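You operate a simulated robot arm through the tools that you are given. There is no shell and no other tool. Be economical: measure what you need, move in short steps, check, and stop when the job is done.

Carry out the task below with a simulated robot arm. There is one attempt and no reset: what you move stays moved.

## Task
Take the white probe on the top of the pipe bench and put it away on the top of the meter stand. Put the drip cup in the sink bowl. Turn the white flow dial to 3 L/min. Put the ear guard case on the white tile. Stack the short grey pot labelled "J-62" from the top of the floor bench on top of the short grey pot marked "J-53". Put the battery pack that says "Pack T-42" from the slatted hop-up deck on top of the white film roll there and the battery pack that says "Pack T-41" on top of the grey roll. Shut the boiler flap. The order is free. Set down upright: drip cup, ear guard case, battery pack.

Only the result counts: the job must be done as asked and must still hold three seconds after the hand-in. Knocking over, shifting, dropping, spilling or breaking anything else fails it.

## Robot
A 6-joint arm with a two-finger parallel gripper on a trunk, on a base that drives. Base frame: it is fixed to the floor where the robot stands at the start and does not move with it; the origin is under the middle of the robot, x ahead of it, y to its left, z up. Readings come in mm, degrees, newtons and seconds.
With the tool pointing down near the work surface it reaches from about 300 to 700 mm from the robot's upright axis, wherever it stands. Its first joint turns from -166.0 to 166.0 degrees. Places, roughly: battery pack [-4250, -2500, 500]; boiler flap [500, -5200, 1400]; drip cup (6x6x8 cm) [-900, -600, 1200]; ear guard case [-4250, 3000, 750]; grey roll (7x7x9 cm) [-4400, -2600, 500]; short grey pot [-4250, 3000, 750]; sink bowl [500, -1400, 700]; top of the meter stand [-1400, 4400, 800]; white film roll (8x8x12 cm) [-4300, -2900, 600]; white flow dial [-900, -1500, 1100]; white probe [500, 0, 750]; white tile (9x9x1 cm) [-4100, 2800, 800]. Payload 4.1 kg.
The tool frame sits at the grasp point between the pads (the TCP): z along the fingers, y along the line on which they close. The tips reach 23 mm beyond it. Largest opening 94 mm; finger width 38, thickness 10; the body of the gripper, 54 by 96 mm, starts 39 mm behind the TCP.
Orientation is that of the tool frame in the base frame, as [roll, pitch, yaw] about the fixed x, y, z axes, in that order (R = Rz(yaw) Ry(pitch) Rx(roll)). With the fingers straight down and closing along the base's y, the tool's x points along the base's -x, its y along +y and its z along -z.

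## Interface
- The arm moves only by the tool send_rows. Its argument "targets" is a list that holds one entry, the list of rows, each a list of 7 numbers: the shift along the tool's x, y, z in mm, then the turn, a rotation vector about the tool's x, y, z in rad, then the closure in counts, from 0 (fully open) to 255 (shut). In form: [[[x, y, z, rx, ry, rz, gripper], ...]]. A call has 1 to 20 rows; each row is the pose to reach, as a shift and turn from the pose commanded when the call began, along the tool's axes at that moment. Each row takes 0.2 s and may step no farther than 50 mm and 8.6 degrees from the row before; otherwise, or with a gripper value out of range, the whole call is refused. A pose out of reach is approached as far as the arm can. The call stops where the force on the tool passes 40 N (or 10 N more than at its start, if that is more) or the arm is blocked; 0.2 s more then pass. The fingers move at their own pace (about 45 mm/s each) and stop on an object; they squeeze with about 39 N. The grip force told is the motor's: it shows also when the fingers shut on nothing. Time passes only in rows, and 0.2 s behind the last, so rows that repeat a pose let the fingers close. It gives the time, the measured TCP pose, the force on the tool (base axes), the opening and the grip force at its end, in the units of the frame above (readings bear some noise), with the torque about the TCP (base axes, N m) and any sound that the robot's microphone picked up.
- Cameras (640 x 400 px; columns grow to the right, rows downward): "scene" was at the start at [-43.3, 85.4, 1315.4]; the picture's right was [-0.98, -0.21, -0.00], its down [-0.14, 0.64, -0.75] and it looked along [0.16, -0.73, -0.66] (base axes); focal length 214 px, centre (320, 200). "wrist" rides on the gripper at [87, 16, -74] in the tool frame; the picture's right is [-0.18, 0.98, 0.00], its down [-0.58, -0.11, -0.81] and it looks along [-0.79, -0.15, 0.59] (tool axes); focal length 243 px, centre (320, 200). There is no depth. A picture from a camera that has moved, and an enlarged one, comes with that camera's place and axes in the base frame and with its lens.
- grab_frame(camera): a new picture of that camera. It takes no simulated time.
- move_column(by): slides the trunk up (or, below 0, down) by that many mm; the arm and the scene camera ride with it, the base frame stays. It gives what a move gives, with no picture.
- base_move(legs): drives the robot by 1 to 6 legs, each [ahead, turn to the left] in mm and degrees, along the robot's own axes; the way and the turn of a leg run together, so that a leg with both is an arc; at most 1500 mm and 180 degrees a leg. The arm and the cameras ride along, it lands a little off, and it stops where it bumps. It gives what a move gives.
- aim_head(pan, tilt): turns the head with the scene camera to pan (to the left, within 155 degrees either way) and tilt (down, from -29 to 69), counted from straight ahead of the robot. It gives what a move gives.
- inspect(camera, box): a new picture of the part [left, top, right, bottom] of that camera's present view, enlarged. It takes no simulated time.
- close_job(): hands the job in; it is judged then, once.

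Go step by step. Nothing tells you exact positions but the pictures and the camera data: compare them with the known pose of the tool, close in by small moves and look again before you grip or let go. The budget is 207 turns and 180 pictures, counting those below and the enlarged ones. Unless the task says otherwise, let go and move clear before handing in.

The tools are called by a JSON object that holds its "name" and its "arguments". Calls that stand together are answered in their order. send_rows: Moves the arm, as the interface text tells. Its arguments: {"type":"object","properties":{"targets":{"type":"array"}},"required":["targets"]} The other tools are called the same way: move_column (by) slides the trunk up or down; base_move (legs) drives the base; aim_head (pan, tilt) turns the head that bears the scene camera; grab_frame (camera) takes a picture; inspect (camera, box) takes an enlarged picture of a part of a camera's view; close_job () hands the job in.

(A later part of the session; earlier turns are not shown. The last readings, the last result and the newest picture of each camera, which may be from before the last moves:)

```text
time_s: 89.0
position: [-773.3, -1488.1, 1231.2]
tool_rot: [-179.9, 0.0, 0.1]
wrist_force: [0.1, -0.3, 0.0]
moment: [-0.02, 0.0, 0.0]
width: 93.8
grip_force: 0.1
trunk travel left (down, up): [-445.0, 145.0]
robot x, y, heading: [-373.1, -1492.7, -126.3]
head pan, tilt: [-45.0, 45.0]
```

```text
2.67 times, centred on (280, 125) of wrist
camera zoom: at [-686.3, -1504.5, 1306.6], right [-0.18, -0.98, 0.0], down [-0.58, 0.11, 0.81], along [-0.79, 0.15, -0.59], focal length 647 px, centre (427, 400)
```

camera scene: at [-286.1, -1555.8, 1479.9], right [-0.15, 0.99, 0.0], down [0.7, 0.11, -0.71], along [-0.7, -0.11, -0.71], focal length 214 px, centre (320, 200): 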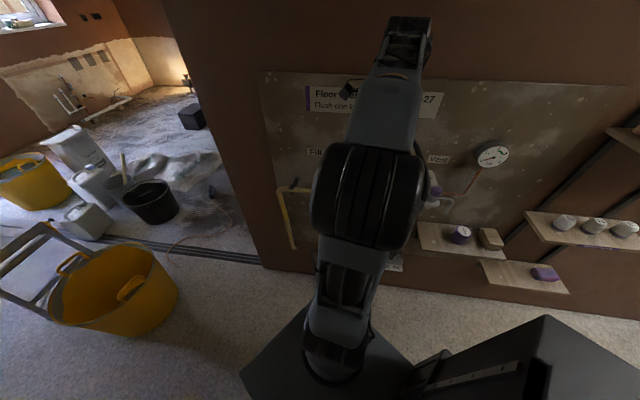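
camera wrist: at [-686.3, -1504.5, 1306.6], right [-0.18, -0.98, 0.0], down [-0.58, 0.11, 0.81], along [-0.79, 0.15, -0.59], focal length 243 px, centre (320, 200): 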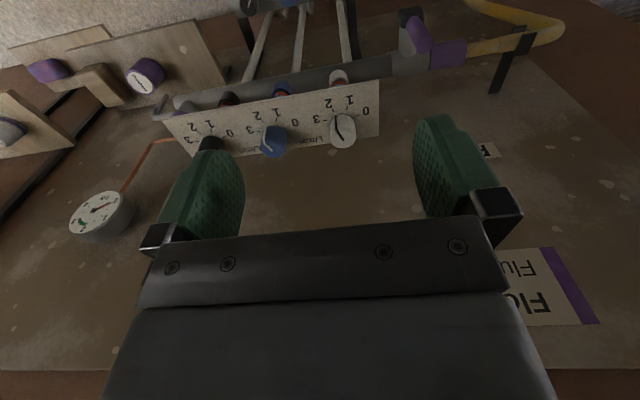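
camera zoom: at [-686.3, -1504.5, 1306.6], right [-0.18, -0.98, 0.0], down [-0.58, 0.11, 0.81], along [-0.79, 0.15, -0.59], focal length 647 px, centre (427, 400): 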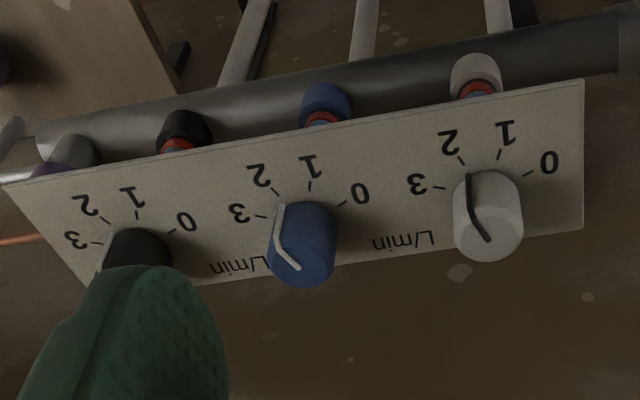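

The white knob stands upright at about (-885,-1497), reading roughly 2 with 3 further counterclockwise (from above). I'll move above it and look closer.

{"name": "send_rows", "arguments": {"targets": [[[-45, 4, 0, 0, 0, 0, 90], [-90, 9, 0, 0, 0, 0, 90], [-112, 9, 30, 0, 0, 0, 90], [-112, 9, 75, 0, 0, 0, 90], [-112, 9, 100, 0, 0, 0, 90]]]}}

{"name": "inspect", "arguments": {"camera": "wrist", "box": [240, 20, 480, 170]}}

{"name": "grab_frame", "arguments": {"camera": "wrist"}}

```text
time_s: 90.2
position: [-886.4, -1496.7, 1133.7]
tool_rot: [-179.9, 0.1, 0.0]
wrist_force: [0.4, -0.1, -0.5]
moment: [0.01, 0.0, -0.01]
width: 61.0
grip_force: 0.1
trunk travel left (down, up): [-445.0, 145.0]
robot x, y, heading: [-376.3, -1494.6, -126.5]
head pan, tilt: [-45.0, 45.0]
```

```text
2.67 times, centred on (360, 95) of wrist
camera zoom: at [-799.3, -1512.8, 1206.9], right [-0.18, -0.98, 0.0], down [-0.58, 0.11, 0.81], along [-0.79, 0.15, -0.59], focal length 647 px, centre (213, 480)
```

zoom: 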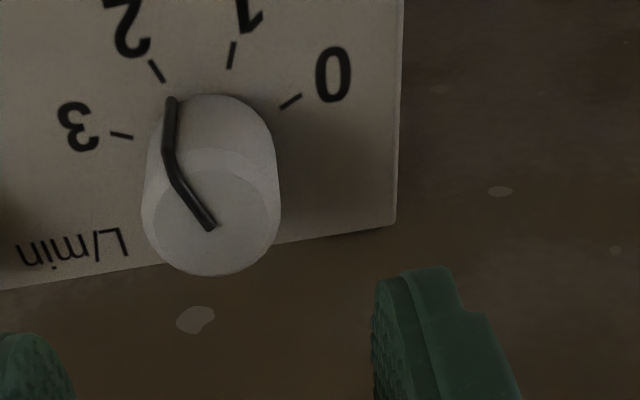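

```text
142 pictures are left
camera wrist: at [-799.3, -1512.8, 1206.9], right [-0.18, -0.98, 0.0], down [-0.58, 0.11, 0.81], along [-0.79, 0.15, -0.59], focal length 243 px, centre (320, 200)
```

wrist: 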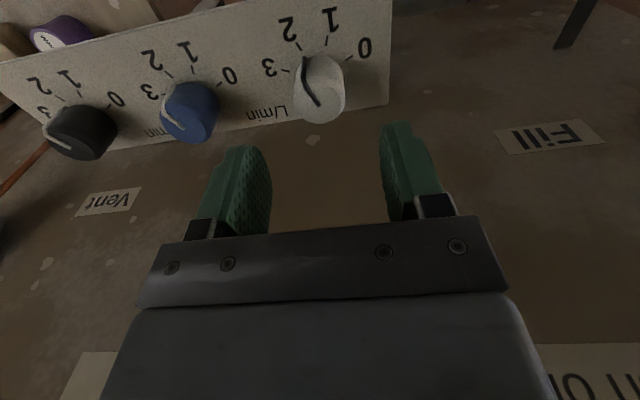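

The white knob reads 2 (pointer at +22°, ticks every 45°). I'll lower over it at yaw −22° and grip.

{"name": "send_rows", "arguments": {"targets": [[[1, -1, 10, 0, 0, 0.13, 90], [1, -1, 20, 0, 0, 0.26, 90], [1, -1, 30, 0, 0, 0.39, 90], [1, -1, 50, 0, 0, 0.39, 90], [1, -1, 64, 0, 0, 0.39, 90]]]}}

{"name": "grab_frame", "arguments": {"camera": "wrist"}}

```text
time_s: 91.4
position: [-883.6, -1495.3, 1067.9]
tool_rot: [-179.8, 0.0, -22.5]
wrist_force: [0.0, -1.0, -0.1]
moment: [0.0, -0.01, 0.03]
width: 60.6
grip_force: 0.1
trunk travel left (down, up): [-445.0, 145.0]
robot x, y, heading: [-375.7, -1493.6, -126.2]
head pan, tilt: [-45.0, 45.0]
```

```text
141 pictures are left
camera wrist: at [-810.5, -1544.2, 1142.1], right [-0.54, -0.84, 0.0], down [-0.5, 0.32, 0.81], along [-0.68, 0.44, -0.59], focal length 243 px, centre (320, 200)
```

wrist: 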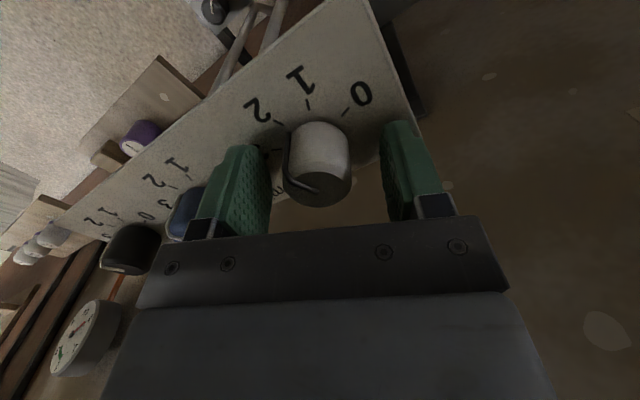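

Centred. Close and turn +45°.

{"name": "send_rows", "arguments": {"targets": [[[0, 0, 0, 0, 0, 0, 255], [0, 0, 0, 0, 0, 0, 255], [0, 0, 0, 0, 0, 0, 255], [0, 0, 0, 0, 0, 0, 255], [0, 0, 0, 0, 0, -0.131, 255], [0, 0, 0, 0, 0, -0.262, 255], [0, 0, 0, 0, 0, -0.393, 255], [0, 0, 0, 0, 0, -0.524, 255], [0, 0, 0, 0, 0, -0.655, 255], [0, 0, 0, 0, 0, -0.785, 255], [0, 0, 0, 0, 0, -0.785, 255]]]}}

{"name": "grab_frame", "arguments": {"camera": "wrist"}}

```text
time_s: 93.8
position: [-884.7, -1497.2, 1066.6]
tool_rot: [180.0, -0.2, 22.9]
wrist_force: [4.2, -9.5, -10.4]
moment: [-0.6, 0.56, -0.33]
width: 31.3
grip_force: 45.2
trunk travel left (down, up): [-445.0, 145.0]
robot x, y, heading: [-375.8, -1493.3, -126.2]
head pan, tilt: [-45.0, 45.0]
```

```text
140 pictures are left
camera wrist: at [-798.2, -1479.3, 1142.4], right [0.21, -0.98, 0.0], down [-0.58, -0.13, 0.81], along [-0.79, -0.17, -0.59], focal length 243 px, centre (320, 200)
```

wrist: 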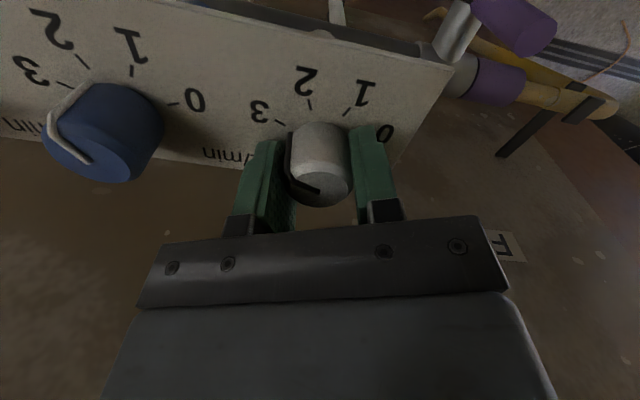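

The pointer seems to aim at 3. Open, rise and check.

{"name": "send_rows", "arguments": {"targets": [[[0, 0, 0, 0, 0, 0, 200], [0, 0, 0, 0, 0, 0, 120], [0, 0, 0, 0, 0, 0, 90], [0, 0, 0, 0, 0, 0, 90], [0, 0, -40, 0, 0, 0, 90], [0, 0, -75, 0, 0, 0, 90]]]}}

{"name": "inspect", "arguments": {"camera": "wrist", "box": [200, 20, 440, 170]}}

```text
time_s: 95.2
position: [-885.6, -1496.6, 1143.2]
tool_rot: [-179.9, 0.0, 22.8]
wrist_force: [0.8, 0.0, -0.4]
moment: [-0.01, 0.01, 0.02]
width: 60.9
grip_force: 0.0
trunk travel left (down, up): [-445.0, 145.0]
robot x, y, heading: [-374.9, -1489.9, -126.5]
head pan, tilt: [-45.0, 45.0]
```

```text
2.67 times, centred on (320, 95) of wrist
camera zoom: at [-798.3, -1478.7, 1217.5], right [0.21, -0.98, 0.0], down [-0.58, -0.12, 0.81], along [-0.79, -0.17, -0.59], focal length 647 px, centre (320, 480)
```

zoom: 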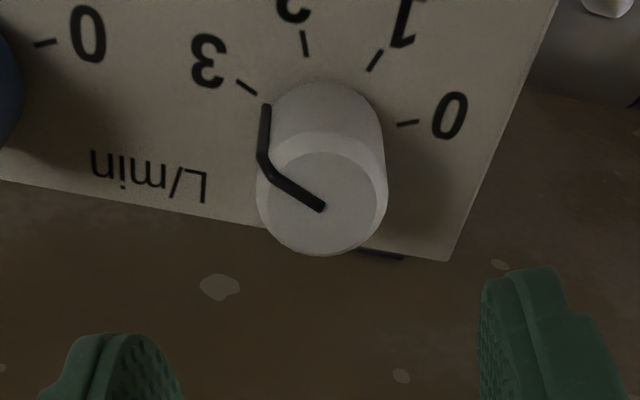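

The dial reads 3. I'll retract and survey the way to the boiler flap and hop-up deck.

{"name": "send_rows", "arguments": {"targets": [[[0, 0, -40, 0, 0, 0.13, 0], [40, 17, -40, 0, 0, 0.26, 0], [80, 34, -40, 0, 0, 0.39, 0], [105, 44, -40, 0, 0, 0.39, 0]]]}}

{"name": "aim_head", "arguments": {"pan": 40, "tilt": 10}}

{"name": "grab_frame", "arguments": {"camera": "scene"}}

{"name": "aim_head", "arguments": {"pan": 0, "tilt": 20}}

{"name": "grab_frame", "arguments": {"camera": "scene"}}

```text
time_s: 96.2
position: [-769.5, -1495.2, 1182.8]
tool_rot: [-179.9, 0.0, 0.2]
wrist_force: [-0.5, 0.3, -0.3]
moment: [-0.04, -0.03, 0.03]
width: 93.9
grip_force: 0.0
trunk travel left (down, up): [-445.0, 145.0]
robot x, y, heading: [-372.3, -1493.9, -126.1]
head pan, tilt: [-45.0, 45.0]
```

```text
time_s: 97.8
position: [-770.4, -1494.5, 1183.8]
tool_rot: [-180.0, 0.1, 0.3]
wrist_force: [0.5, -0.3, 0.0]
moment: [0.01, 0.01, 0.05]
width: 93.8
grip_force: 0.0
trunk travel left (down, up): [-445.0, 145.0]
robot x, y, heading: [-377.0, -1495.4, -126.3]
head pan, tilt: [40.0, 10.0]
```

```text
138 pictures are left
camera scene: at [-199.8, -1636.3, 1534.8], right [-1.0, -0.06, 0.0], down [-0.01, 0.17, -0.98], along [0.06, -0.98, -0.17], focal length 214 px, centre (320, 200)
```

scene: 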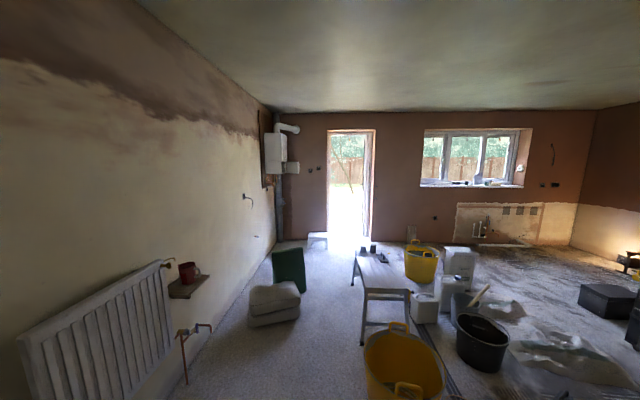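

```text
time_s: 98.8
position: [-770.1, -1496.1, 1183.5]
tool_rot: [-179.9, 0.0, 0.4]
wrist_force: [-0.2, -0.2, 0.5]
moment: [-0.01, 0.02, -0.02]
width: 94.2
grip_force: 0.1
trunk travel left (down, up): [-445.0, 145.0]
robot x, y, heading: [-375.6, -1496.3, -126.2]
head pan, tilt: [0.0, 20.0]
```

```text
137 pictures are left
camera scene: at [-260.8, -1618.6, 1518.6], right [-0.81, 0.59, 0.0], down [0.2, 0.28, -0.94], along [-0.56, -0.76, -0.34], focal length 214 px, centre (320, 200)
```

scene: 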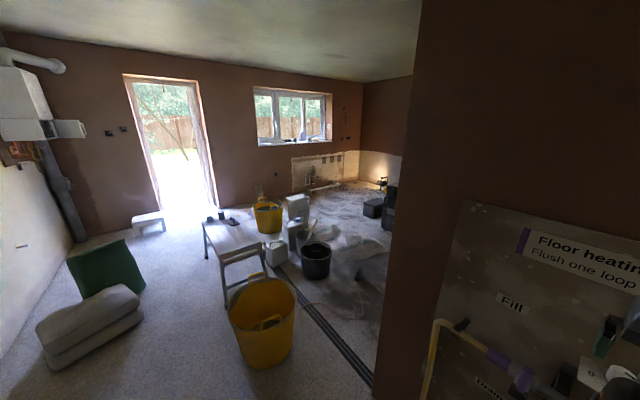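

The boiler is on the left wall near the far door; passage between the platform (x<-460) and cushions (x>110). I'll drive to before the passage and look.

{"name": "base_move", "arguments": {"legs": [[0, 46.5], [1120, 0], [0, -10.3]]}}

{"name": "aim_head", "arguments": {"pan": 0, "tilt": 30}}

{"name": "grab_frame", "arguments": {"camera": "scene"}}

```text
time_s: 107.5
position: [-501.8, -2832.2, 1184.0]
tool_rot: [-180.0, 0.0, 36.5]
wrist_force: [0.4, 0.4, 0.2]
moment: [0.04, 0.02, 0.0]
width: 94.0
grip_force: 0.1
trunk travel left (down, up): [-445.0, 145.0]
robot x, y, heading: [-180.0, -2596.1, -90.1]
head pan, tilt: [0.0, 20.0]
stopped in leg 3: the robot was blocked; the commanded pose is now the measured one
```

```text
time_s: 108.2
position: [-500.8, -2832.0, 1183.3]
tool_rot: [-179.9, 0.0, 36.4]
wrist_force: [1.4, -0.2, -0.6]
moment: [-0.03, -0.01, -0.01]
width: 93.8
grip_force: 0.1
trunk travel left (down, up): [-445.0, 145.0]
robot x, y, heading: [-183.0, -2598.9, -90.3]
head pan, tilt: [0.0, 30.0]
```

```text
136 pictures are left
camera scene: at [-15.8, -2627.8, 1502.5], right [-1.0, 0.0, 0.0], down [0.0, 0.5, -0.87], along [0.0, -0.87, -0.5], focal length 214 px, centre (320, 200)
```

scene: 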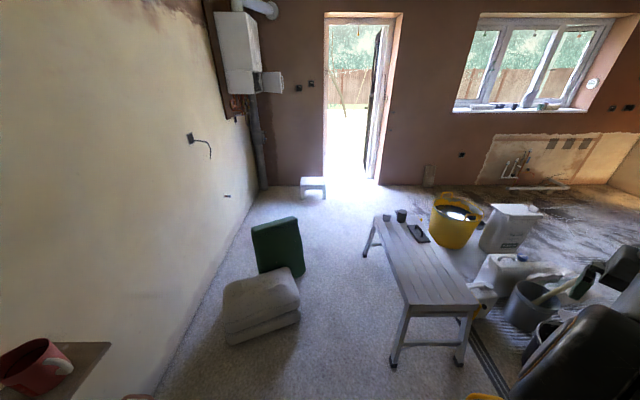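

The turn reported a block at its very end. I'll check what is close to the robot.

{"name": "aim_head", "arguments": {"pan": -60, "tilt": 60}}

{"name": "grab_frame", "arguments": {"camera": "scene"}}

{"name": "aim_head", "arguments": {"pan": 100, "tilt": 60}}

{"name": "grab_frame", "arguments": {"camera": "scene"}}

{"name": "grab_frame", "arguments": {"camera": "wrist"}}

```text
time_s: 109.5
position: [-501.7, -2833.2, 1183.6]
tool_rot: [-179.9, 0.0, 36.3]
wrist_force: [-0.4, 0.2, -0.3]
moment: [0.01, 0.02, 0.01]
width: 93.9
grip_force: 0.0
trunk travel left (down, up): [-445.0, 145.0]
robot x, y, heading: [-179.7, -2599.0, -90.3]
head pan, tilt: [-60.0, 60.0]
```

```text
135 pictures are left
camera scene: at [-73.3, -2570.5, 1460.4], right [-0.5, 0.87, 0.0], down [0.75, 0.43, -0.5], along [-0.43, -0.25, -0.87], focal length 214 px, centre (320, 200)
```

scene: 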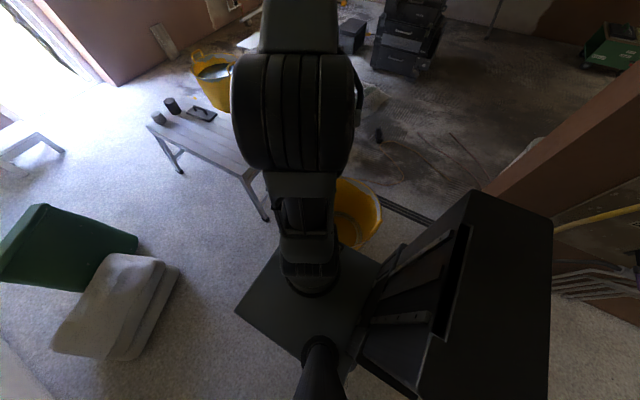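

```text
time_s: 111.9
position: [-501.7, -2832.1, 1184.4]
tool_rot: [-179.9, 0.0, 36.4]
wrist_force: [-0.5, 0.1, 0.1]
moment: [0.01, 0.04, 0.03]
width: 93.9
grip_force: 0.0
trunk travel left (down, up): [-445.0, 145.0]
robot x, y, heading: [-183.2, -2598.1, -90.2]
head pan, tilt: [100.0, 60.0]
```

```text
134 pictures are left
camera scene: at [50.2, -2526.0, 1460.4], right [0.17, -0.99, 0.0], down [-0.85, -0.15, -0.5], along [0.49, 0.09, -0.87], focal length 214 px, centre (320, 200)
```

scene: 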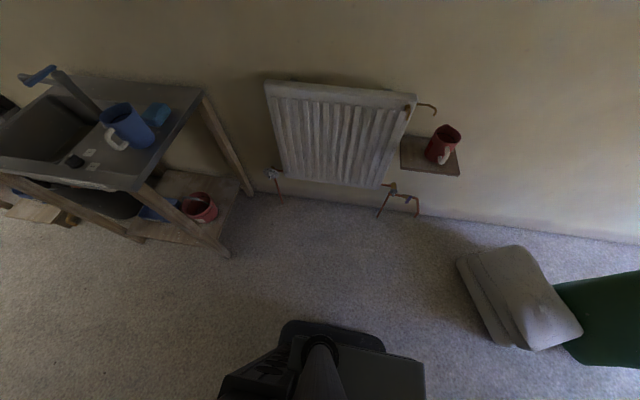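

```text
133 pictures are left
camera wrist: at [-421.5, -2794.4, 1258.0], right [0.44, -0.9, 0.0], down [-0.53, -0.26, 0.81], along [-0.73, -0.35, -0.59], focal length 243 px, centre (320, 200)
```

wrist: 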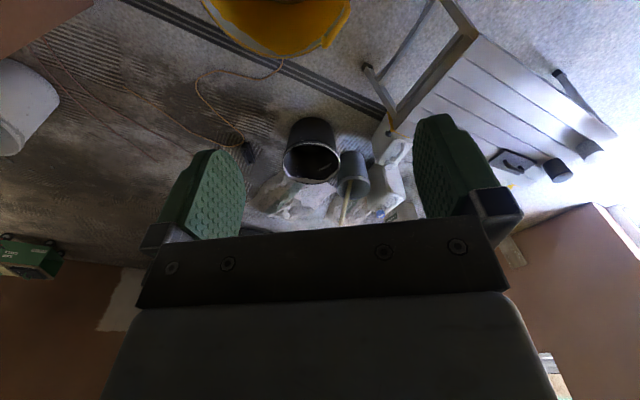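

The tub's rim edge is only just beyond the robot's front-right corner; I'll ease left away from it, then thread between platform and cushions.

{"name": "base_move", "arguments": {"legs": [[0, 13], [420, 0], [0, -19], [620, 0], [0, 6]]}}

{"name": "aim_head", "arguments": {"pan": -30, "tilt": 60}}

{"name": "grab_frame", "arguments": {"camera": "scene"}}

{"name": "aim_head", "arguments": {"pan": 20, "tilt": 15}}

{"name": "grab_frame", "arguments": {"camera": "scene"}}

```text
time_s: 118.9
position: [-475.0, -3680.7, 1183.5]
tool_rot: [-179.7, 0.0, 32.5]
wrist_force: [0.4, -0.2, 0.0]
moment: [0.01, 0.0, -0.01]
width: 93.9
grip_force: 0.0
trunk travel left (down, up): [-445.0, 145.0]
robot x, y, heading: [-144.0, -3471.6, -83.4]
head pan, tilt: [100.0, 60.0]
stopped in leg 4: the robot was blocked; the commanded pose is now the measured one
```

```text
time_s: 121.0
position: [-473.9, -3681.6, 1184.4]
tool_rot: [-179.8, 0.0, 32.6]
wrist_force: [0.0, -0.5, 0.2]
moment: [-0.02, -0.03, 0.0]
width: 94.0
grip_force: 0.1
trunk travel left (down, up): [-445.0, 145.0]
robot x, y, heading: [-147.2, -3469.1, -83.4]
head pan, tilt: [-30.0, 60.0]
```

```text
132 pictures are left
camera scene: at [-14.8, -3450.8, 1460.4], right [-0.92, 0.4, 0.0], down [0.34, 0.8, -0.5], along [-0.2, -0.46, -0.87], focal length 214 px, centre (320, 200)
```

scene: 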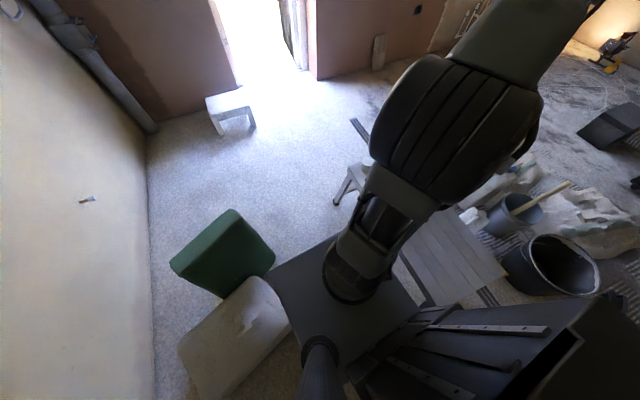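

```text
time_s: 122.2
position: [-474.9, -3682.9, 1183.6]
tool_rot: [-179.8, 0.0, 32.6]
wrist_force: [-0.3, -0.5, -0.7]
moment: [-0.01, -0.01, 0.01]
width: 93.8
grip_force: 0.1
trunk travel left (down, up): [-445.0, 145.0]
robot x, y, heading: [-146.2, -3468.0, -83.4]
head pan, tilt: [20.0, 15.0]
```

```text
131 pictures are left
camera scene: at [53.4, -3473.0, 1526.6], right [-0.89, -0.45, 0.0], down [-0.12, 0.23, -0.97], along [0.43, -0.86, -0.26], focal length 214 px, centre (320, 200)
```

scene: 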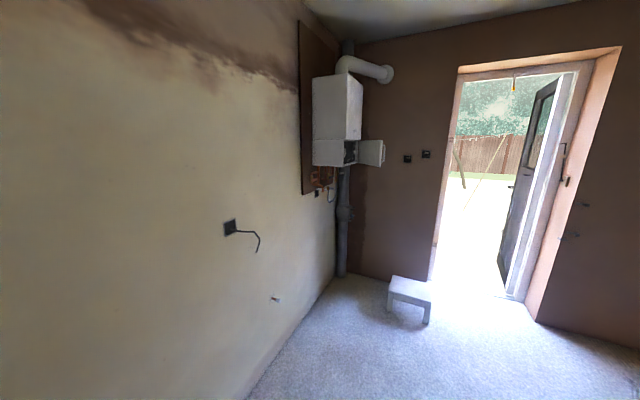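

Blocked again; I need to see exactly what is close on each side.

{"name": "aim_head", "arguments": {"pan": 40, "tilt": 69}}

{"name": "grab_frame", "arguments": {"camera": "scene"}}

{"name": "aim_head", "arguments": {"pan": -100, "tilt": 60}}

{"name": "grab_frame", "arguments": {"camera": "scene"}}

{"name": "grab_frame", "arguments": {"camera": "wrist"}}

```text
time_s: 123.5
position: [-474.1, -3681.9, 1183.2]
tool_rot: [-179.8, 0.0, 32.6]
wrist_force: [-0.7, 0.1, 0.4]
moment: [0.0, -0.01, 0.0]
width: 94.0
grip_force: 0.1
trunk travel left (down, up): [-445.0, 145.0]
robot x, y, heading: [-144.7, -3471.3, -83.4]
head pan, tilt: [40.0, 68.8]
```

```text
130 pictures are left
camera scene: at [52.2, -3428.0, 1451.1], right [-0.69, -0.73, 0.0], down [-0.68, 0.64, -0.36], along [0.26, -0.25, -0.93], focal length 214 px, centre (320, 200)
```

scene: 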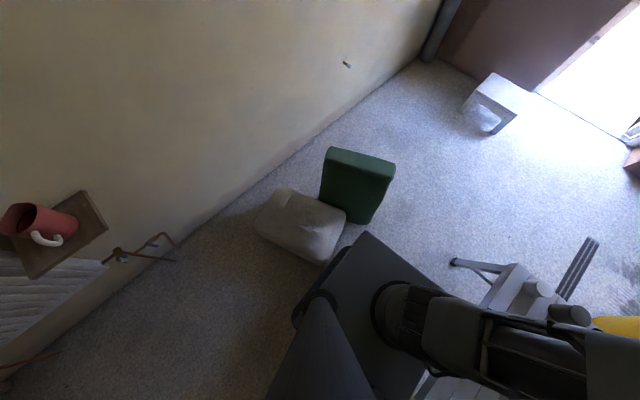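

```text
time_s: 125.7
position: [-475.1, -3682.4, 1184.0]
tool_rot: [-179.8, -0.1, 32.6]
wrist_force: [-0.1, -0.3, -0.2]
moment: [0.05, 0.0, -0.01]
width: 94.1
grip_force: 0.0
trunk travel left (down, up): [-445.0, 145.0]
robot x, y, heading: [-146.9, -3472.8, -83.2]
head pan, tilt: [-100.0, 60.0]
```

```text
129 pictures are left
camera scene: at [-55.1, -3385.8, 1460.4], right [0.06, 1.0, 0.0], down [0.86, -0.05, -0.5], along [-0.5, 0.03, -0.87], focal length 214 px, centre (320, 200)
```

scene: 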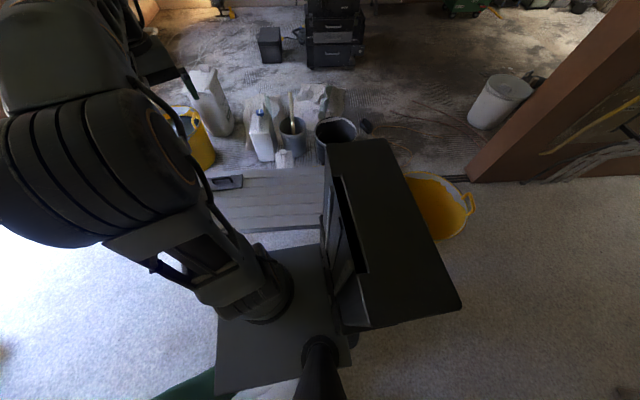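

```text
128 pictures are left
camera wrist: at [-392.8, -3649.5, 1258.1], right [0.37, -0.93, 0.0], down [-0.55, -0.22, 0.81], along [-0.75, -0.3, -0.59], focal length 243 px, centre (320, 200)
```

wrist: 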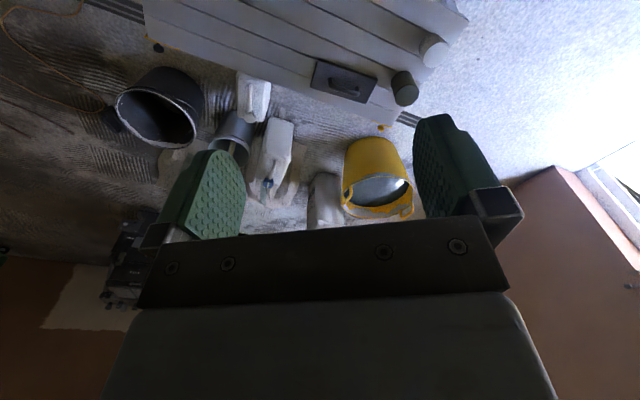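

The true half-width seems nearer 250 mm, so this gap is too tight. I'll back out carefully and go around by the west side, doing the hop-up deck first.

{"name": "base_move", "arguments": {"legs": [[0, -6.4], [-520, 0]]}}

```text
time_s: 129.3
position: [-499.2, -3123.4, 1183.2]
tool_rot: [-179.8, 0.0, 26.4]
wrist_force: [0.6, -0.2, 0.7]
moment: [0.02, -0.01, 0.02]
width: 94.1
grip_force: 0.1
trunk travel left (down, up): [-445.0, 145.0]
robot x, y, heading: [-146.9, -2952.6, -89.5]
head pan, tilt: [-100.0, 60.0]
```

Arm pose relative to the base shifted a bit in the bump, but all is free. Continue backing out past the tub.

{"name": "base_move", "arguments": {"legs": [[0, -10], [-800, 0]]}}

{"name": "aim_head", "arguments": {"pan": -45, "tilt": 35}}

{"name": "grab_frame", "arguments": {"camera": "scene"}}

{"name": "aim_head", "arguments": {"pan": 10, "tilt": 35}}

{"name": "grab_frame", "arguments": {"camera": "scene"}}

```text
time_s: 134.2
position: [-390.7, -2277.2, 1184.6]
tool_rot: [-179.7, 0.0, 16.2]
wrist_force: [-0.1, -0.3, 0.0]
moment: [0.0, 0.02, 0.0]
width: 94.3
grip_force: 0.0
trunk travel left (down, up): [-445.0, 145.0]
robot x, y, heading: [-12.9, -2169.0, -100.2]
head pan, tilt: [-100.0, 60.0]
```

```text
time_s: 135.4
position: [-388.6, -2279.0, 1184.0]
tool_rot: [-179.8, 0.1, 16.2]
wrist_force: [0.3, 0.8, -0.3]
moment: [0.0, 0.01, -0.02]
width: 94.3
grip_force: 0.2
trunk travel left (down, up): [-445.0, 145.0]
robot x, y, heading: [-13.8, -2169.4, -99.8]
head pan, tilt: [-45.0, 35.0]
```

```text
127 pictures are left
camera scene: at [88.5, -2186.7, 1494.7], right [-0.57, 0.82, 0.0], down [0.47, 0.33, -0.82], along [-0.67, -0.47, -0.57], focal length 214 px, centre (320, 200)
```

scene: 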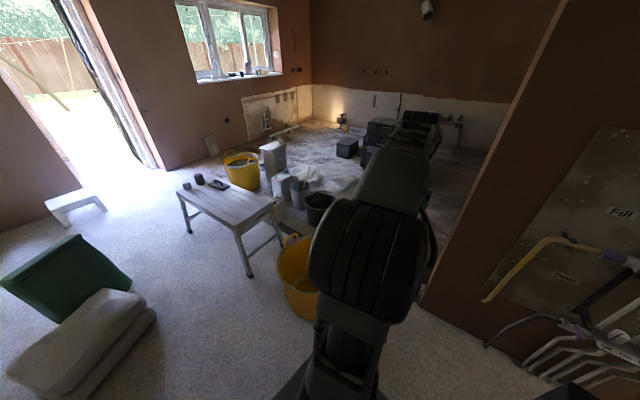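

```text
time_s: 136.7
position: [-389.3, -2277.6, 1183.9]
tool_rot: [-179.8, -0.1, 16.2]
wrist_force: [-0.8, 0.1, 0.5]
moment: [-0.02, 0.0, -0.02]
width: 93.9
grip_force: 0.1
trunk travel left (down, up): [-445.0, 145.0]
robot x, y, heading: [-10.4, -2166.1, -100.0]
head pan, tilt: [10.0, 35.0]
```

```text
126 pictures are left
camera scene: at [160.7, -2224.2, 1494.7], right [-1.0, 0.0, 0.0], down [0.0, 0.57, -0.82], along [0.0, -0.82, -0.57], focal length 214 px, centre (320, 200)
```

scene: 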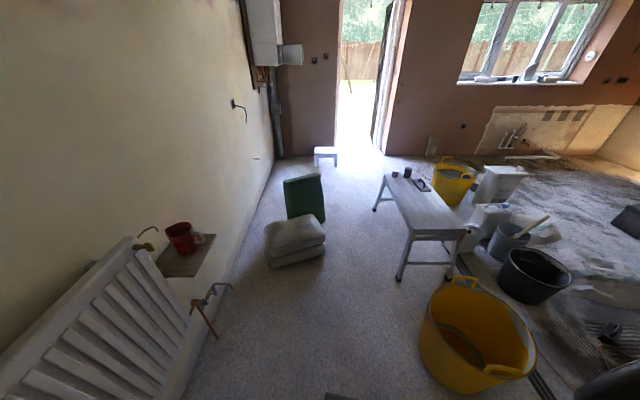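

Now I have a good overview: corridor centre is x≈-170. I'll line up precisely: past the tub first, then straight along x≈-168.

{"name": "base_move", "arguments": {"legs": [[0, -2.5], [546, 0], [0, 3.9], [253, 0], [0, 8.6]]}}

{"name": "aim_head", "arguments": {"pan": 0, "tilt": 40}}

{"name": "grab_frame", "arguments": {"camera": "scene"}}

```text
time_s: 142.8
position: [-523.2, -3126.6, 1183.6]
tool_rot: [-179.8, 0.0, 26.0]
wrist_force: [0.0, 0.0, -0.1]
moment: [0.0, -0.02, -0.01]
width: 93.8
grip_force: 0.1
trunk travel left (down, up): [-445.0, 145.0]
robot x, y, heading: [-170.9, -2953.5, -90.1]
head pan, tilt: [10.0, 35.0]
```

```text
time_s: 143.5
position: [-523.2, -3128.2, 1184.4]
tool_rot: [-179.8, 0.1, 26.0]
wrist_force: [-0.2, -0.2, 0.2]
moment: [0.01, -0.01, -0.01]
width: 94.0
grip_force: 0.1
trunk travel left (down, up): [-445.0, 145.0]
robot x, y, heading: [-167.1, -2952.1, -89.7]
head pan, tilt: [0.0, 40.0]
```

```text
125 pictures are left
camera scene: at [-4.7, -2978.1, 1487.2], right [-1.0, 0.0, 0.0], down [0.0, 0.64, -0.77], along [0.0, -0.77, -0.64], focal length 214 px, centre (320, 200)
```

scene: 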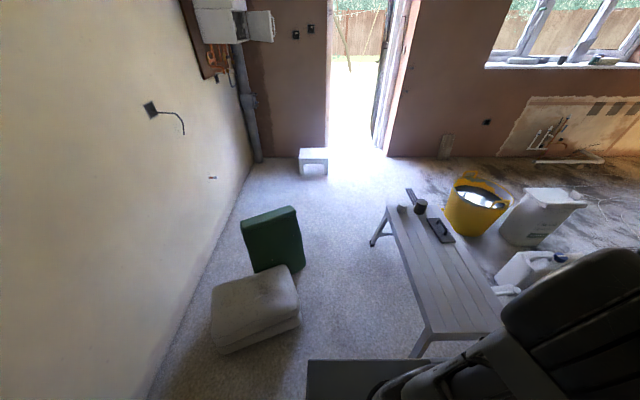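

Corridor −460…113, robot at −169. Driving straight.

{"name": "base_move", "arguments": {"legs": [[1450, 0]]}}

```text
time_s: 150.7
position: [-530.3, -4578.8, 1183.0]
tool_rot: [-179.7, 0.0, 25.6]
wrist_force: [0.0, 0.1, 0.8]
moment: [0.01, -0.01, -0.01]
width: 94.1
grip_force: 0.1
trunk travel left (down, up): [-445.0, 145.0]
robot x, y, heading: [-174.6, -4408.6, -90.6]
head pan, tilt: [0.0, 40.0]
```

Through. Now view the boiler.

{"name": "aim_head", "arguments": {"pan": 40, "tilt": 0}}

{"name": "grab_frame", "arguments": {"camera": "scene"}}

{"name": "inspect", "arguments": {"camera": "scene", "box": [200, 60, 520, 260]}}

```text
time_s: 151.8
position: [-529.9, -4580.1, 1183.8]
tool_rot: [-179.8, 0.0, 25.7]
wrist_force: [-0.9, -0.8, -0.5]
moment: [-0.01, 0.03, -0.02]
width: 94.0
grip_force: 0.1
trunk travel left (down, up): [-445.0, 145.0]
robot x, y, heading: [-174.3, -4411.2, -90.3]
head pan, tilt: [40.0, 0.0]
```

```text
124 pictures are left
camera scene: at [47.7, -4418.7, 1550.8], right [-0.77, -0.64, 0.0], down [0.0, 0.0, -1.0], along [0.64, -0.77, 0.0], focal length 214 px, centre (320, 200)
```

scene: 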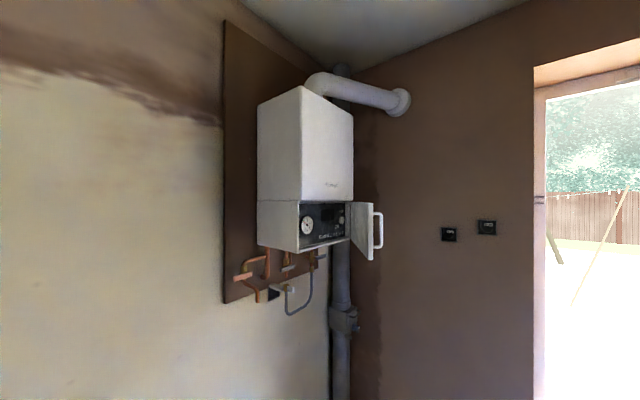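

```text
2.00 times, centred on (360, 160) of scene
camera zoom: at [47.7, -4418.7, 1550.8], right [-0.77, -0.64, 0.0], down [0.0, 0.0, -1.0], along [0.64, -0.77, 0.0], focal length 429 px, centre (240, 280)
```

zoom: 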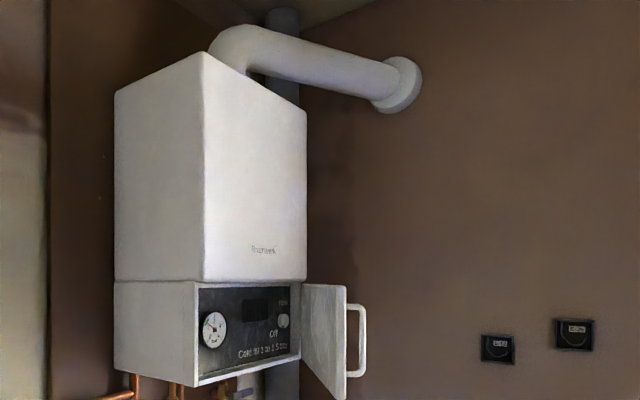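

The flap is hinged at its far side, about 40° open, with a handle on the outside. I'll drive to y≈-5080 and turn the arm toward it.

{"name": "base_move", "arguments": {"legs": [[670, 0], [0, 134]]}}

{"name": "aim_head", "arguments": {"pan": -40, "tilt": 5}}

{"name": "grab_frame", "arguments": {"camera": "scene"}}

```text
time_s: 154.9
position: [-532.3, -5159.2, 1183.7]
tool_rot: [-179.8, 0.0, 25.7]
wrist_force: [-0.3, -0.1, 0.2]
moment: [-0.04, 0.0, 0.02]
width: 94.0
grip_force: 0.1
trunk travel left (down, up): [-445.0, 145.0]
robot x, y, heading: [-178.6, -4993.9, -90.4]
head pan, tilt: [40.0, 0.0]
stopped in leg 1: the robot was blocked; the commanded pose is now the measured one
```

```text
time_s: 156.4
position: [-532.2, -5160.8, 1183.6]
tool_rot: [-179.8, 0.0, 25.8]
wrist_force: [0.8, 0.5, 0.0]
moment: [-0.01, 0.04, 0.03]
width: 94.1
grip_force: 0.0
trunk travel left (down, up): [-445.0, 145.0]
robot x, y, heading: [-178.5, -4989.5, -90.4]
head pan, tilt: [-40.0, 5.0]
```

```text
122 pictures are left
camera scene: at [-72.2, -4999.6, 1542.9], right [-0.76, 0.65, 0.0], down [0.06, 0.07, -1.0], along [-0.64, -0.76, -0.09], focal length 214 px, centre (320, 200)
```

scene: 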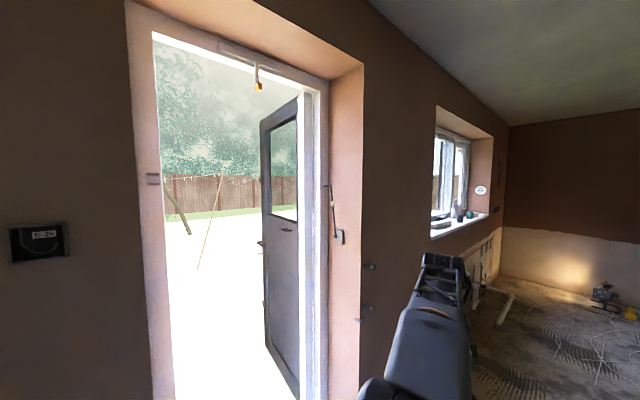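

Blocked by something low in front; look down.

{"name": "aim_head", "arguments": {"pan": 15, "tilt": 60}}

{"name": "grab_frame", "arguments": {"camera": "scene"}}

```text
time_s: 157.7
position: [-532.0, -5161.3, 1182.6]
tool_rot: [-179.8, 0.0, 25.8]
wrist_force: [0.1, -0.6, 0.0]
moment: [0.02, -0.01, 0.01]
width: 94.0
grip_force: 0.1
trunk travel left (down, up): [-445.0, 145.0]
robot x, y, heading: [-181.5, -4989.7, -90.1]
head pan, tilt: [15.0, 60.0]
```

```text
121 pictures are left
camera scene: at [4.0, -4993.9, 1460.5], right [-0.97, -0.25, 0.0], down [-0.22, 0.84, -0.5], along [0.13, -0.48, -0.87], focal length 214 px, centre (320, 200)
```

scene: 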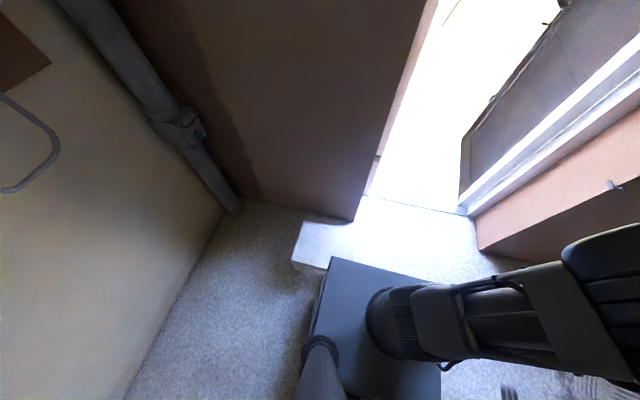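

The little white step stool is in front (unmoved as far as I can tell). I'll back up, turn left, and stand nearer the boiler.

{"name": "base_move", "arguments": {"legs": [[-150, 0], [0, 90], [110, 0], [0, 20]]}}

{"name": "aim_head", "arguments": {"pan": -30, "tilt": 5}}

{"name": "grab_frame", "arguments": {"camera": "scene"}}

```text
time_s: 164.8
position: [215.0, -5110.9, 1183.4]
tool_rot: [-179.7, 0.0, 136.2]
wrist_force: [-0.2, 0.7, -0.7]
moment: [0.0, -0.02, -0.04]
width: 94.1
grip_force: 0.1
trunk travel left (down, up): [-445.0, 145.0]
robot x, y, heading: [-68.8, -4841.1, 20.3]
head pan, tilt: [15.0, 60.0]
```

```text
time_s: 166.0
position: [215.8, -5110.7, 1183.8]
tool_rot: [-179.8, 0.0, 136.2]
wrist_force: [-1.4, -0.2, -0.4]
moment: [-0.02, 0.0, 0.01]
width: 94.0
grip_force: 0.0
trunk travel left (down, up): [-445.0, 145.0]
robot x, y, heading: [-68.4, -4837.5, 20.3]
head pan, tilt: [-30.0, 5.0]
```

```text
120 pictures are left
camera scene: at [-92.1, -4718.3, 1542.8], right [-0.17, -0.99, 0.0], down [-0.09, 0.01, -1.0], along [0.98, -0.17, -0.09], focal length 214 px, centre (320, 200)
```

scene: 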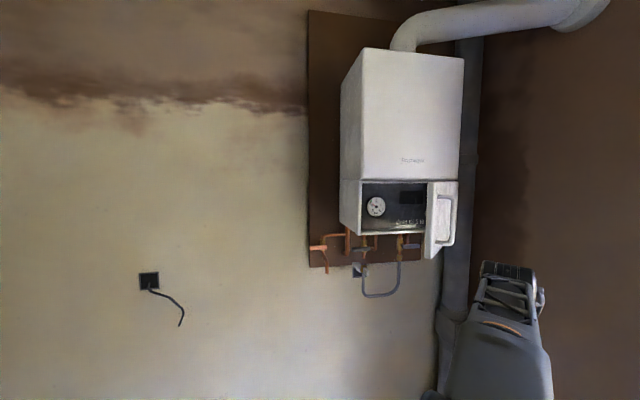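

{"name": "inspect", "arguments": {"camera": "scene", "box": [320, 150, 480, 250]}}

```text
4.00 times, centred on (400, 200) of scene
camera zoom: at [-92.1, -4718.3, 1542.8], right [-0.17, -0.99, 0.0], down [-0.09, 0.01, -1.0], along [0.98, -0.17, -0.09], focal length 858 px, centre (0, 200)
```

zoom: 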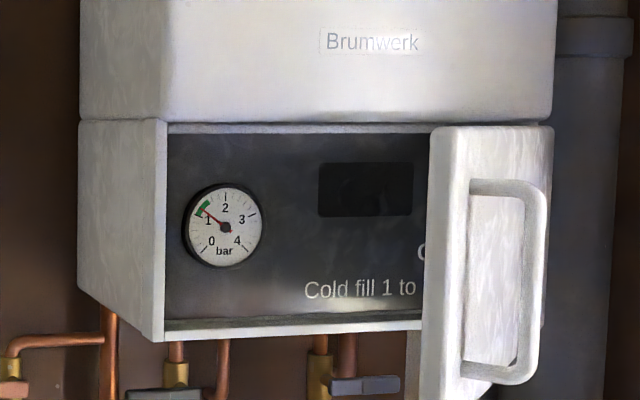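

Flap: hinge about (635,-5378), free end about (360,-5050), vertical handle bar about (360,-5136, z≈1445). I'll raise the trunk and yaw the tool, then tilt it horizontal to push at the handle.

{"name": "move_column", "arguments": {"by": 140}}

{"name": "send_rows", "arguments": {"targets": [[[-8, -2, 0, 0, 0, -0.128, 150], [-16, -3, 0, 0, 0, -0.257, 150], [-24, -5, 0, 0, 0, -0.385, 150], [-32, -6, 0, 0, 0, -0.513, 150], [-40, -8, 0, 0, 0, -0.641, 150], [-48, -10, 0, 0, 0, -0.77, 150], [-54, -11, 0, 0, 0, -0.898, 150], [-60, -12, 0, 0, 0, -1.026, 150]]]}}

```text
time_s: 167.7
position: [216.6, -5110.5, 1324.7]
tool_rot: [-179.8, 0.0, 136.1]
wrist_force: [-0.3, -1.0, -0.9]
moment: [0.02, 0.04, -0.02]
width: 94.0
grip_force: 0.1
trunk travel left (down, up): [-585.0, 5.0]
robot x, y, heading: [-65.8, -4837.3, 20.2]
head pan, tilt: [-30.0, 5.0]
```

```text
time_s: 169.5
position: [251.3, -5161.1, 1323.7]
tool_rot: [-179.9, -0.1, -164.8]
wrist_force: [-0.3, 1.0, 0.4]
moment: [0.0, -0.01, -0.02]
width: 38.8
grip_force: 0.0
trunk travel left (down, up): [-585.0, 5.0]
robot x, y, heading: [-65.0, -4837.0, 20.2]
head pan, tilt: [-30.0, 5.0]
```

{"name": "send_rows", "arguments": {"targets": [[[-3, 0, -10, 0, -0.131, 0, 150], [-6, 0, -20, 0, -0.262, 0, 150], [-9, -1, -30, 0, -0.393, 0, 150], [-12, -1, -40, 0, -0.524, 0, 150], [-15, -1, -50, 0, -0.654, 0, 150], [-18, -2, -60, 0, -0.785, 0, 150], [-21, -2, -70, 0, -0.916, 0, 150], [-24, -2, -80, 0, -1.047, 0, 150], [-27, -3, -90, 0, -1.178, 0, 150], [-30, -3, -100, 0, -1.309, 0, 150], [-32, -3, -110, 0, -1.44, 0, 150], [-34, -3, -121, 0, -1.571, 0, 150]]]}}

{"name": "grab_frame", "arguments": {"camera": "wrist"}}

{"name": "grab_frame", "arguments": {"camera": "scene"}}

```text
time_s: 172.1
position: [285.3, -5153.7, 1445.0]
tool_rot: [-105.6, 89.8, -90.5]
wrist_force: [-1.1, -0.5, -0.8]
moment: [-0.03, -0.02, 0.02]
width: 38.5
grip_force: 0.0
trunk travel left (down, up): [-585.0, 5.0]
robot x, y, heading: [-66.5, -4841.1, 20.2]
head pan, tilt: [-30.0, 5.0]
```

```text
118 pictures are left
camera wrist: at [209.2, -5158.5, 1358.5], right [-0.25, 0.95, 0.18], down [-0.75, -0.31, 0.58], along [0.61, 0.01, 0.79], focal length 243 px, centre (320, 200)
```

wrist: 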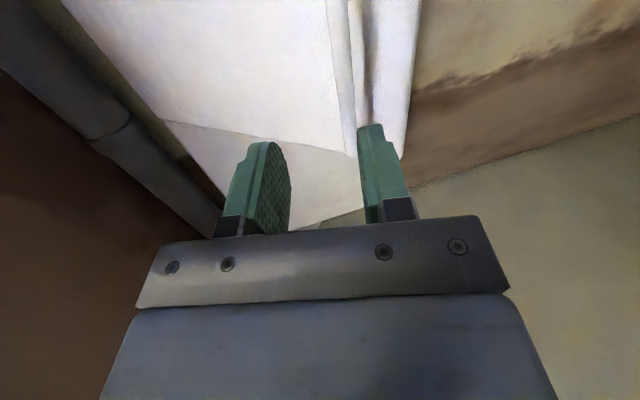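

```text
117 pictures are left
camera scene: at [-92.1, -4718.4, 1682.9], right [-0.17, -0.99, 0.0], down [-0.09, 0.01, -1.0], along [0.98, -0.17, -0.09], focal length 214 px, centre (320, 200)
```

scene: 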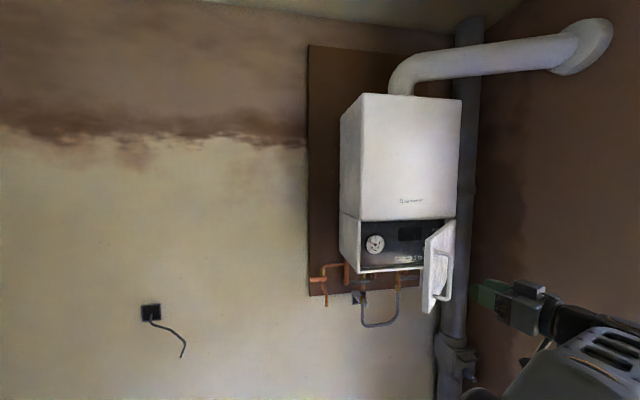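

{"name": "inspect", "arguments": {"camera": "wrist", "box": [200, 0, 520, 200]}}

{"name": "inspect", "arguments": {"camera": "scene", "box": [360, 200, 600, 350]}}

```text
2.00 times, centred on (360, 100) of wrist
camera zoom: at [209.2, -5158.5, 1358.5], right [-0.25, 0.95, 0.18], down [-0.75, -0.31, 0.58], along [0.61, 0.01, 0.79], focal length 485 px, centre (240, 400)
```

zoom: 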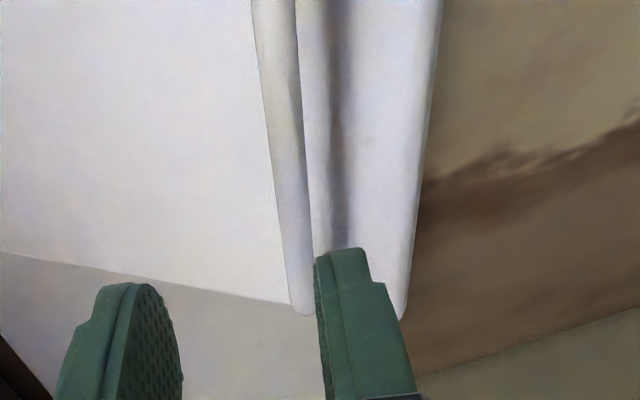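

```text
2.67 times, centred on (480, 275) of scene
camera zoom: at [-92.1, -4718.4, 1682.9], right [-0.17, -0.99, 0.0], down [-0.09, 0.01, -1.0], along [0.98, -0.17, -0.09], focal length 572 px, centre (-107, 0)
```

zoom: 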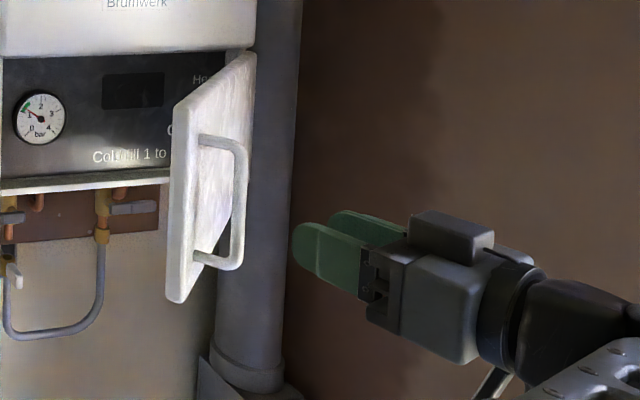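

The handle bar is at about (352,-5121), 73 mm ahead and 14 mm left of the tool. I'll open to ~70 mm, shift and advance to straddle it.

{"name": "send_rows", "arguments": {"targets": [[[0, 14, 0, 0, 0, 0, 60], [0, 14, 0, 0, 0, 0, 60], [0, 14, 20, 0, 0, 0, 60], [0, 14, 40, 0, 0, 0, 60]]]}}

{"name": "grab_frame", "arguments": {"camera": "wrist"}}

{"name": "inspect", "arguments": {"camera": "scene", "box": [360, 200, 600, 350]}}

```text
time_s: 173.1
position: [322.0, -5129.5, 1445.1]
tool_rot: [-150.7, 89.9, -135.7]
wrist_force: [-0.9, 0.4, 0.3]
moment: [0.01, 0.01, 0.0]
width: 72.1
grip_force: 0.0
trunk travel left (down, up): [-585.0, 5.0]
robot x, y, heading: [-68.1, -4838.3, 20.1]
head pan, tilt: [-30.0, 5.0]
```

```text
114 pictures are left
camera wrist: at [244.5, -5134.4, 1358.1], right [-0.25, 0.95, 0.18], down [-0.75, -0.31, 0.58], along [0.61, 0.01, 0.79], focal length 243 px, centre (320, 200)
```

wrist: 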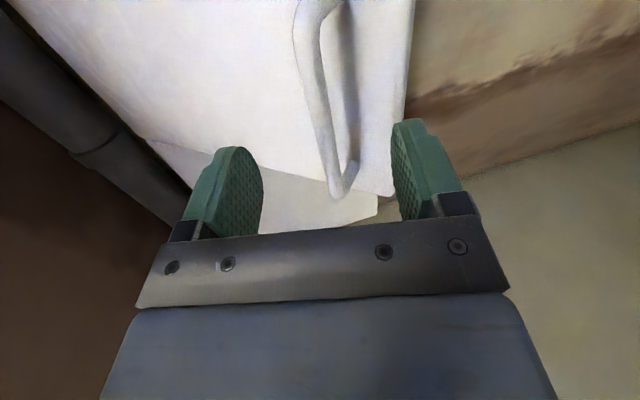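

```text
2.67 times, centred on (480, 275) of scene
camera zoom: at [-91.8, -4718.3, 1682.9], right [-0.17, -0.99, 0.0], down [-0.09, 0.01, -1.0], along [0.98, -0.17, -0.09], focal length 572 px, centre (-107, 0)
```

zoom: 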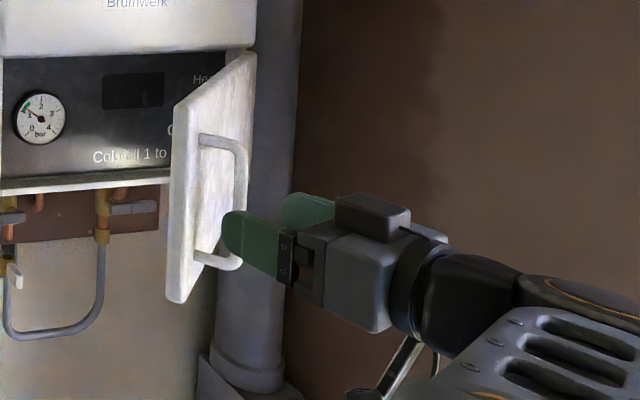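

Bar is straddled. Now push along the flap's arc.

{"name": "send_rows", "arguments": {"targets": [[[0, 0, 23, 0, 0, 0, 60], [0, 0, 45, 0, 0, 0, 60], [0, 7, 57, 0, 0, 0, 60], [0, 13, 68, 0, 0, 0, 60], [0, 19, 80, 0, 0, 0, 60], [0, 25, 92, 0, 0, 0, 60], [0, 30, 104, 0, 0, 0, 60], [0, 35, 117, 0, 0, 0, 60], [0, 40, 129, 0, 0, 0, 60], [0, 44, 142, 0, 0, 0, 60]]]}}

{"name": "inspect", "arguments": {"camera": "scene", "box": [340, 200, 580, 350]}}

{"name": "grab_frame", "arguments": {"camera": "wrist"}}

```text
time_s: 175.3
position: [446.2, -5052.3, 1444.9]
tool_rot: [-145.8, 89.8, -130.7]
wrist_force: [-1.3, 0.1, 0.2]
moment: [0.02, -0.01, 0.02]
width: 71.6
grip_force: 0.0
trunk travel left (down, up): [-585.0, 5.0]
robot x, y, heading: [-65.0, -4842.4, 20.4]
head pan, tilt: [-30.0, 5.0]
```

```text
2.67 times, centred on (460, 275) of scene
camera zoom: at [-91.9, -4718.3, 1682.9], right [-0.17, -0.99, 0.0], down [-0.09, 0.01, -1.0], along [0.98, -0.17, -0.09], focal length 572 px, centre (-53, 0)
```

zoom: 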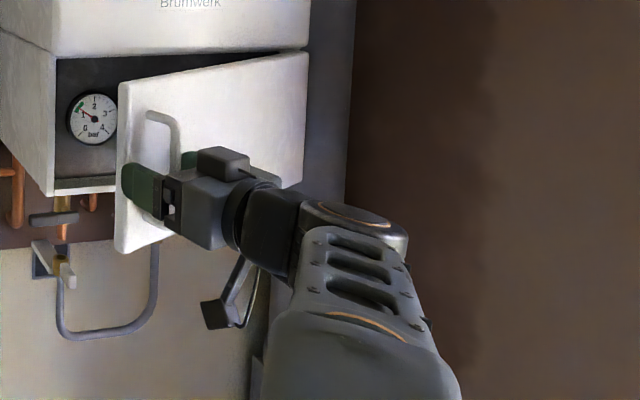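

```text
111 pictures are left
camera wrist: at [370.3, -5055.2, 1357.4], right [-0.25, 0.95, 0.18], down [-0.75, -0.31, 0.58], along [0.61, 0.01, 0.79], focal length 243 px, centre (320, 200)
```

wrist: 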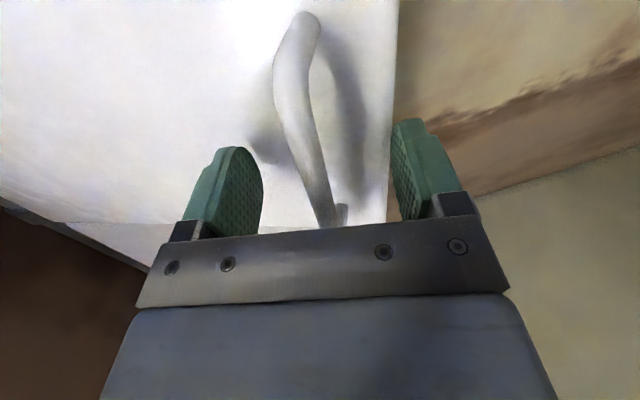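

Closing well. Continue.

{"name": "send_rows", "arguments": {"targets": [[[0, 3, 13, 0, 0, 0, 60], [0, 6, 26, 0, 0, 0, 60], [0, 9, 39, 0, 0, 0, 60], [0, 11, 52, 0, 0, 0, 60], [0, 13, 65, 0, 0, 0, 60], [0, 14, 78, 0, 0, 0, 60], [0, 15, 92, 0, 0, 0, 60], [0, 15, 105, 0, 0, 0, 60], [0, 15, 118, 0, 0, 0, 60], [0, 15, 128, 0, 0, 0, 60]]]}}

{"name": "inspect", "arguments": {"camera": "scene", "box": [320, 170, 560, 320]}}

```text
time_s: 177.5
position: [565.8, -5005.0, 1444.2]
tool_rot: [-146.8, 89.7, -131.9]
wrist_force: [-2.1, -0.5, -1.1]
moment: [0.03, -0.04, -0.08]
width: 71.6
grip_force: 0.1
trunk travel left (down, up): [-585.0, 5.0]
robot x, y, heading: [-67.5, -4837.4, 20.1]
head pan, tilt: [-30.0, 5.0]
```

```text
2.67 times, centred on (440, 245) of scene
camera zoom: at [-92.7, -4718.4, 1682.9], right [-0.17, -0.99, 0.0], down [-0.09, 0.01, -1.0], along [0.98, -0.17, -0.09], focal length 572 px, centre (0, 80)
```

zoom: 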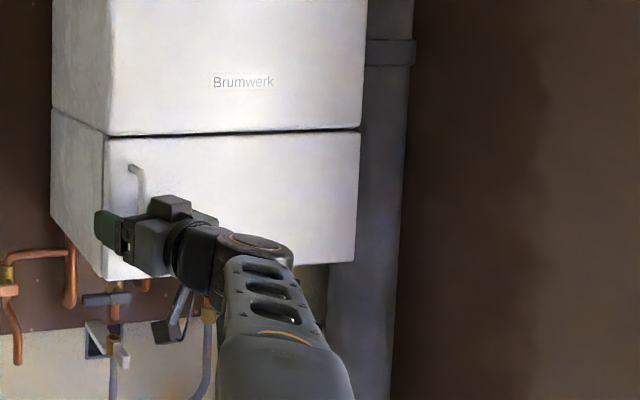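

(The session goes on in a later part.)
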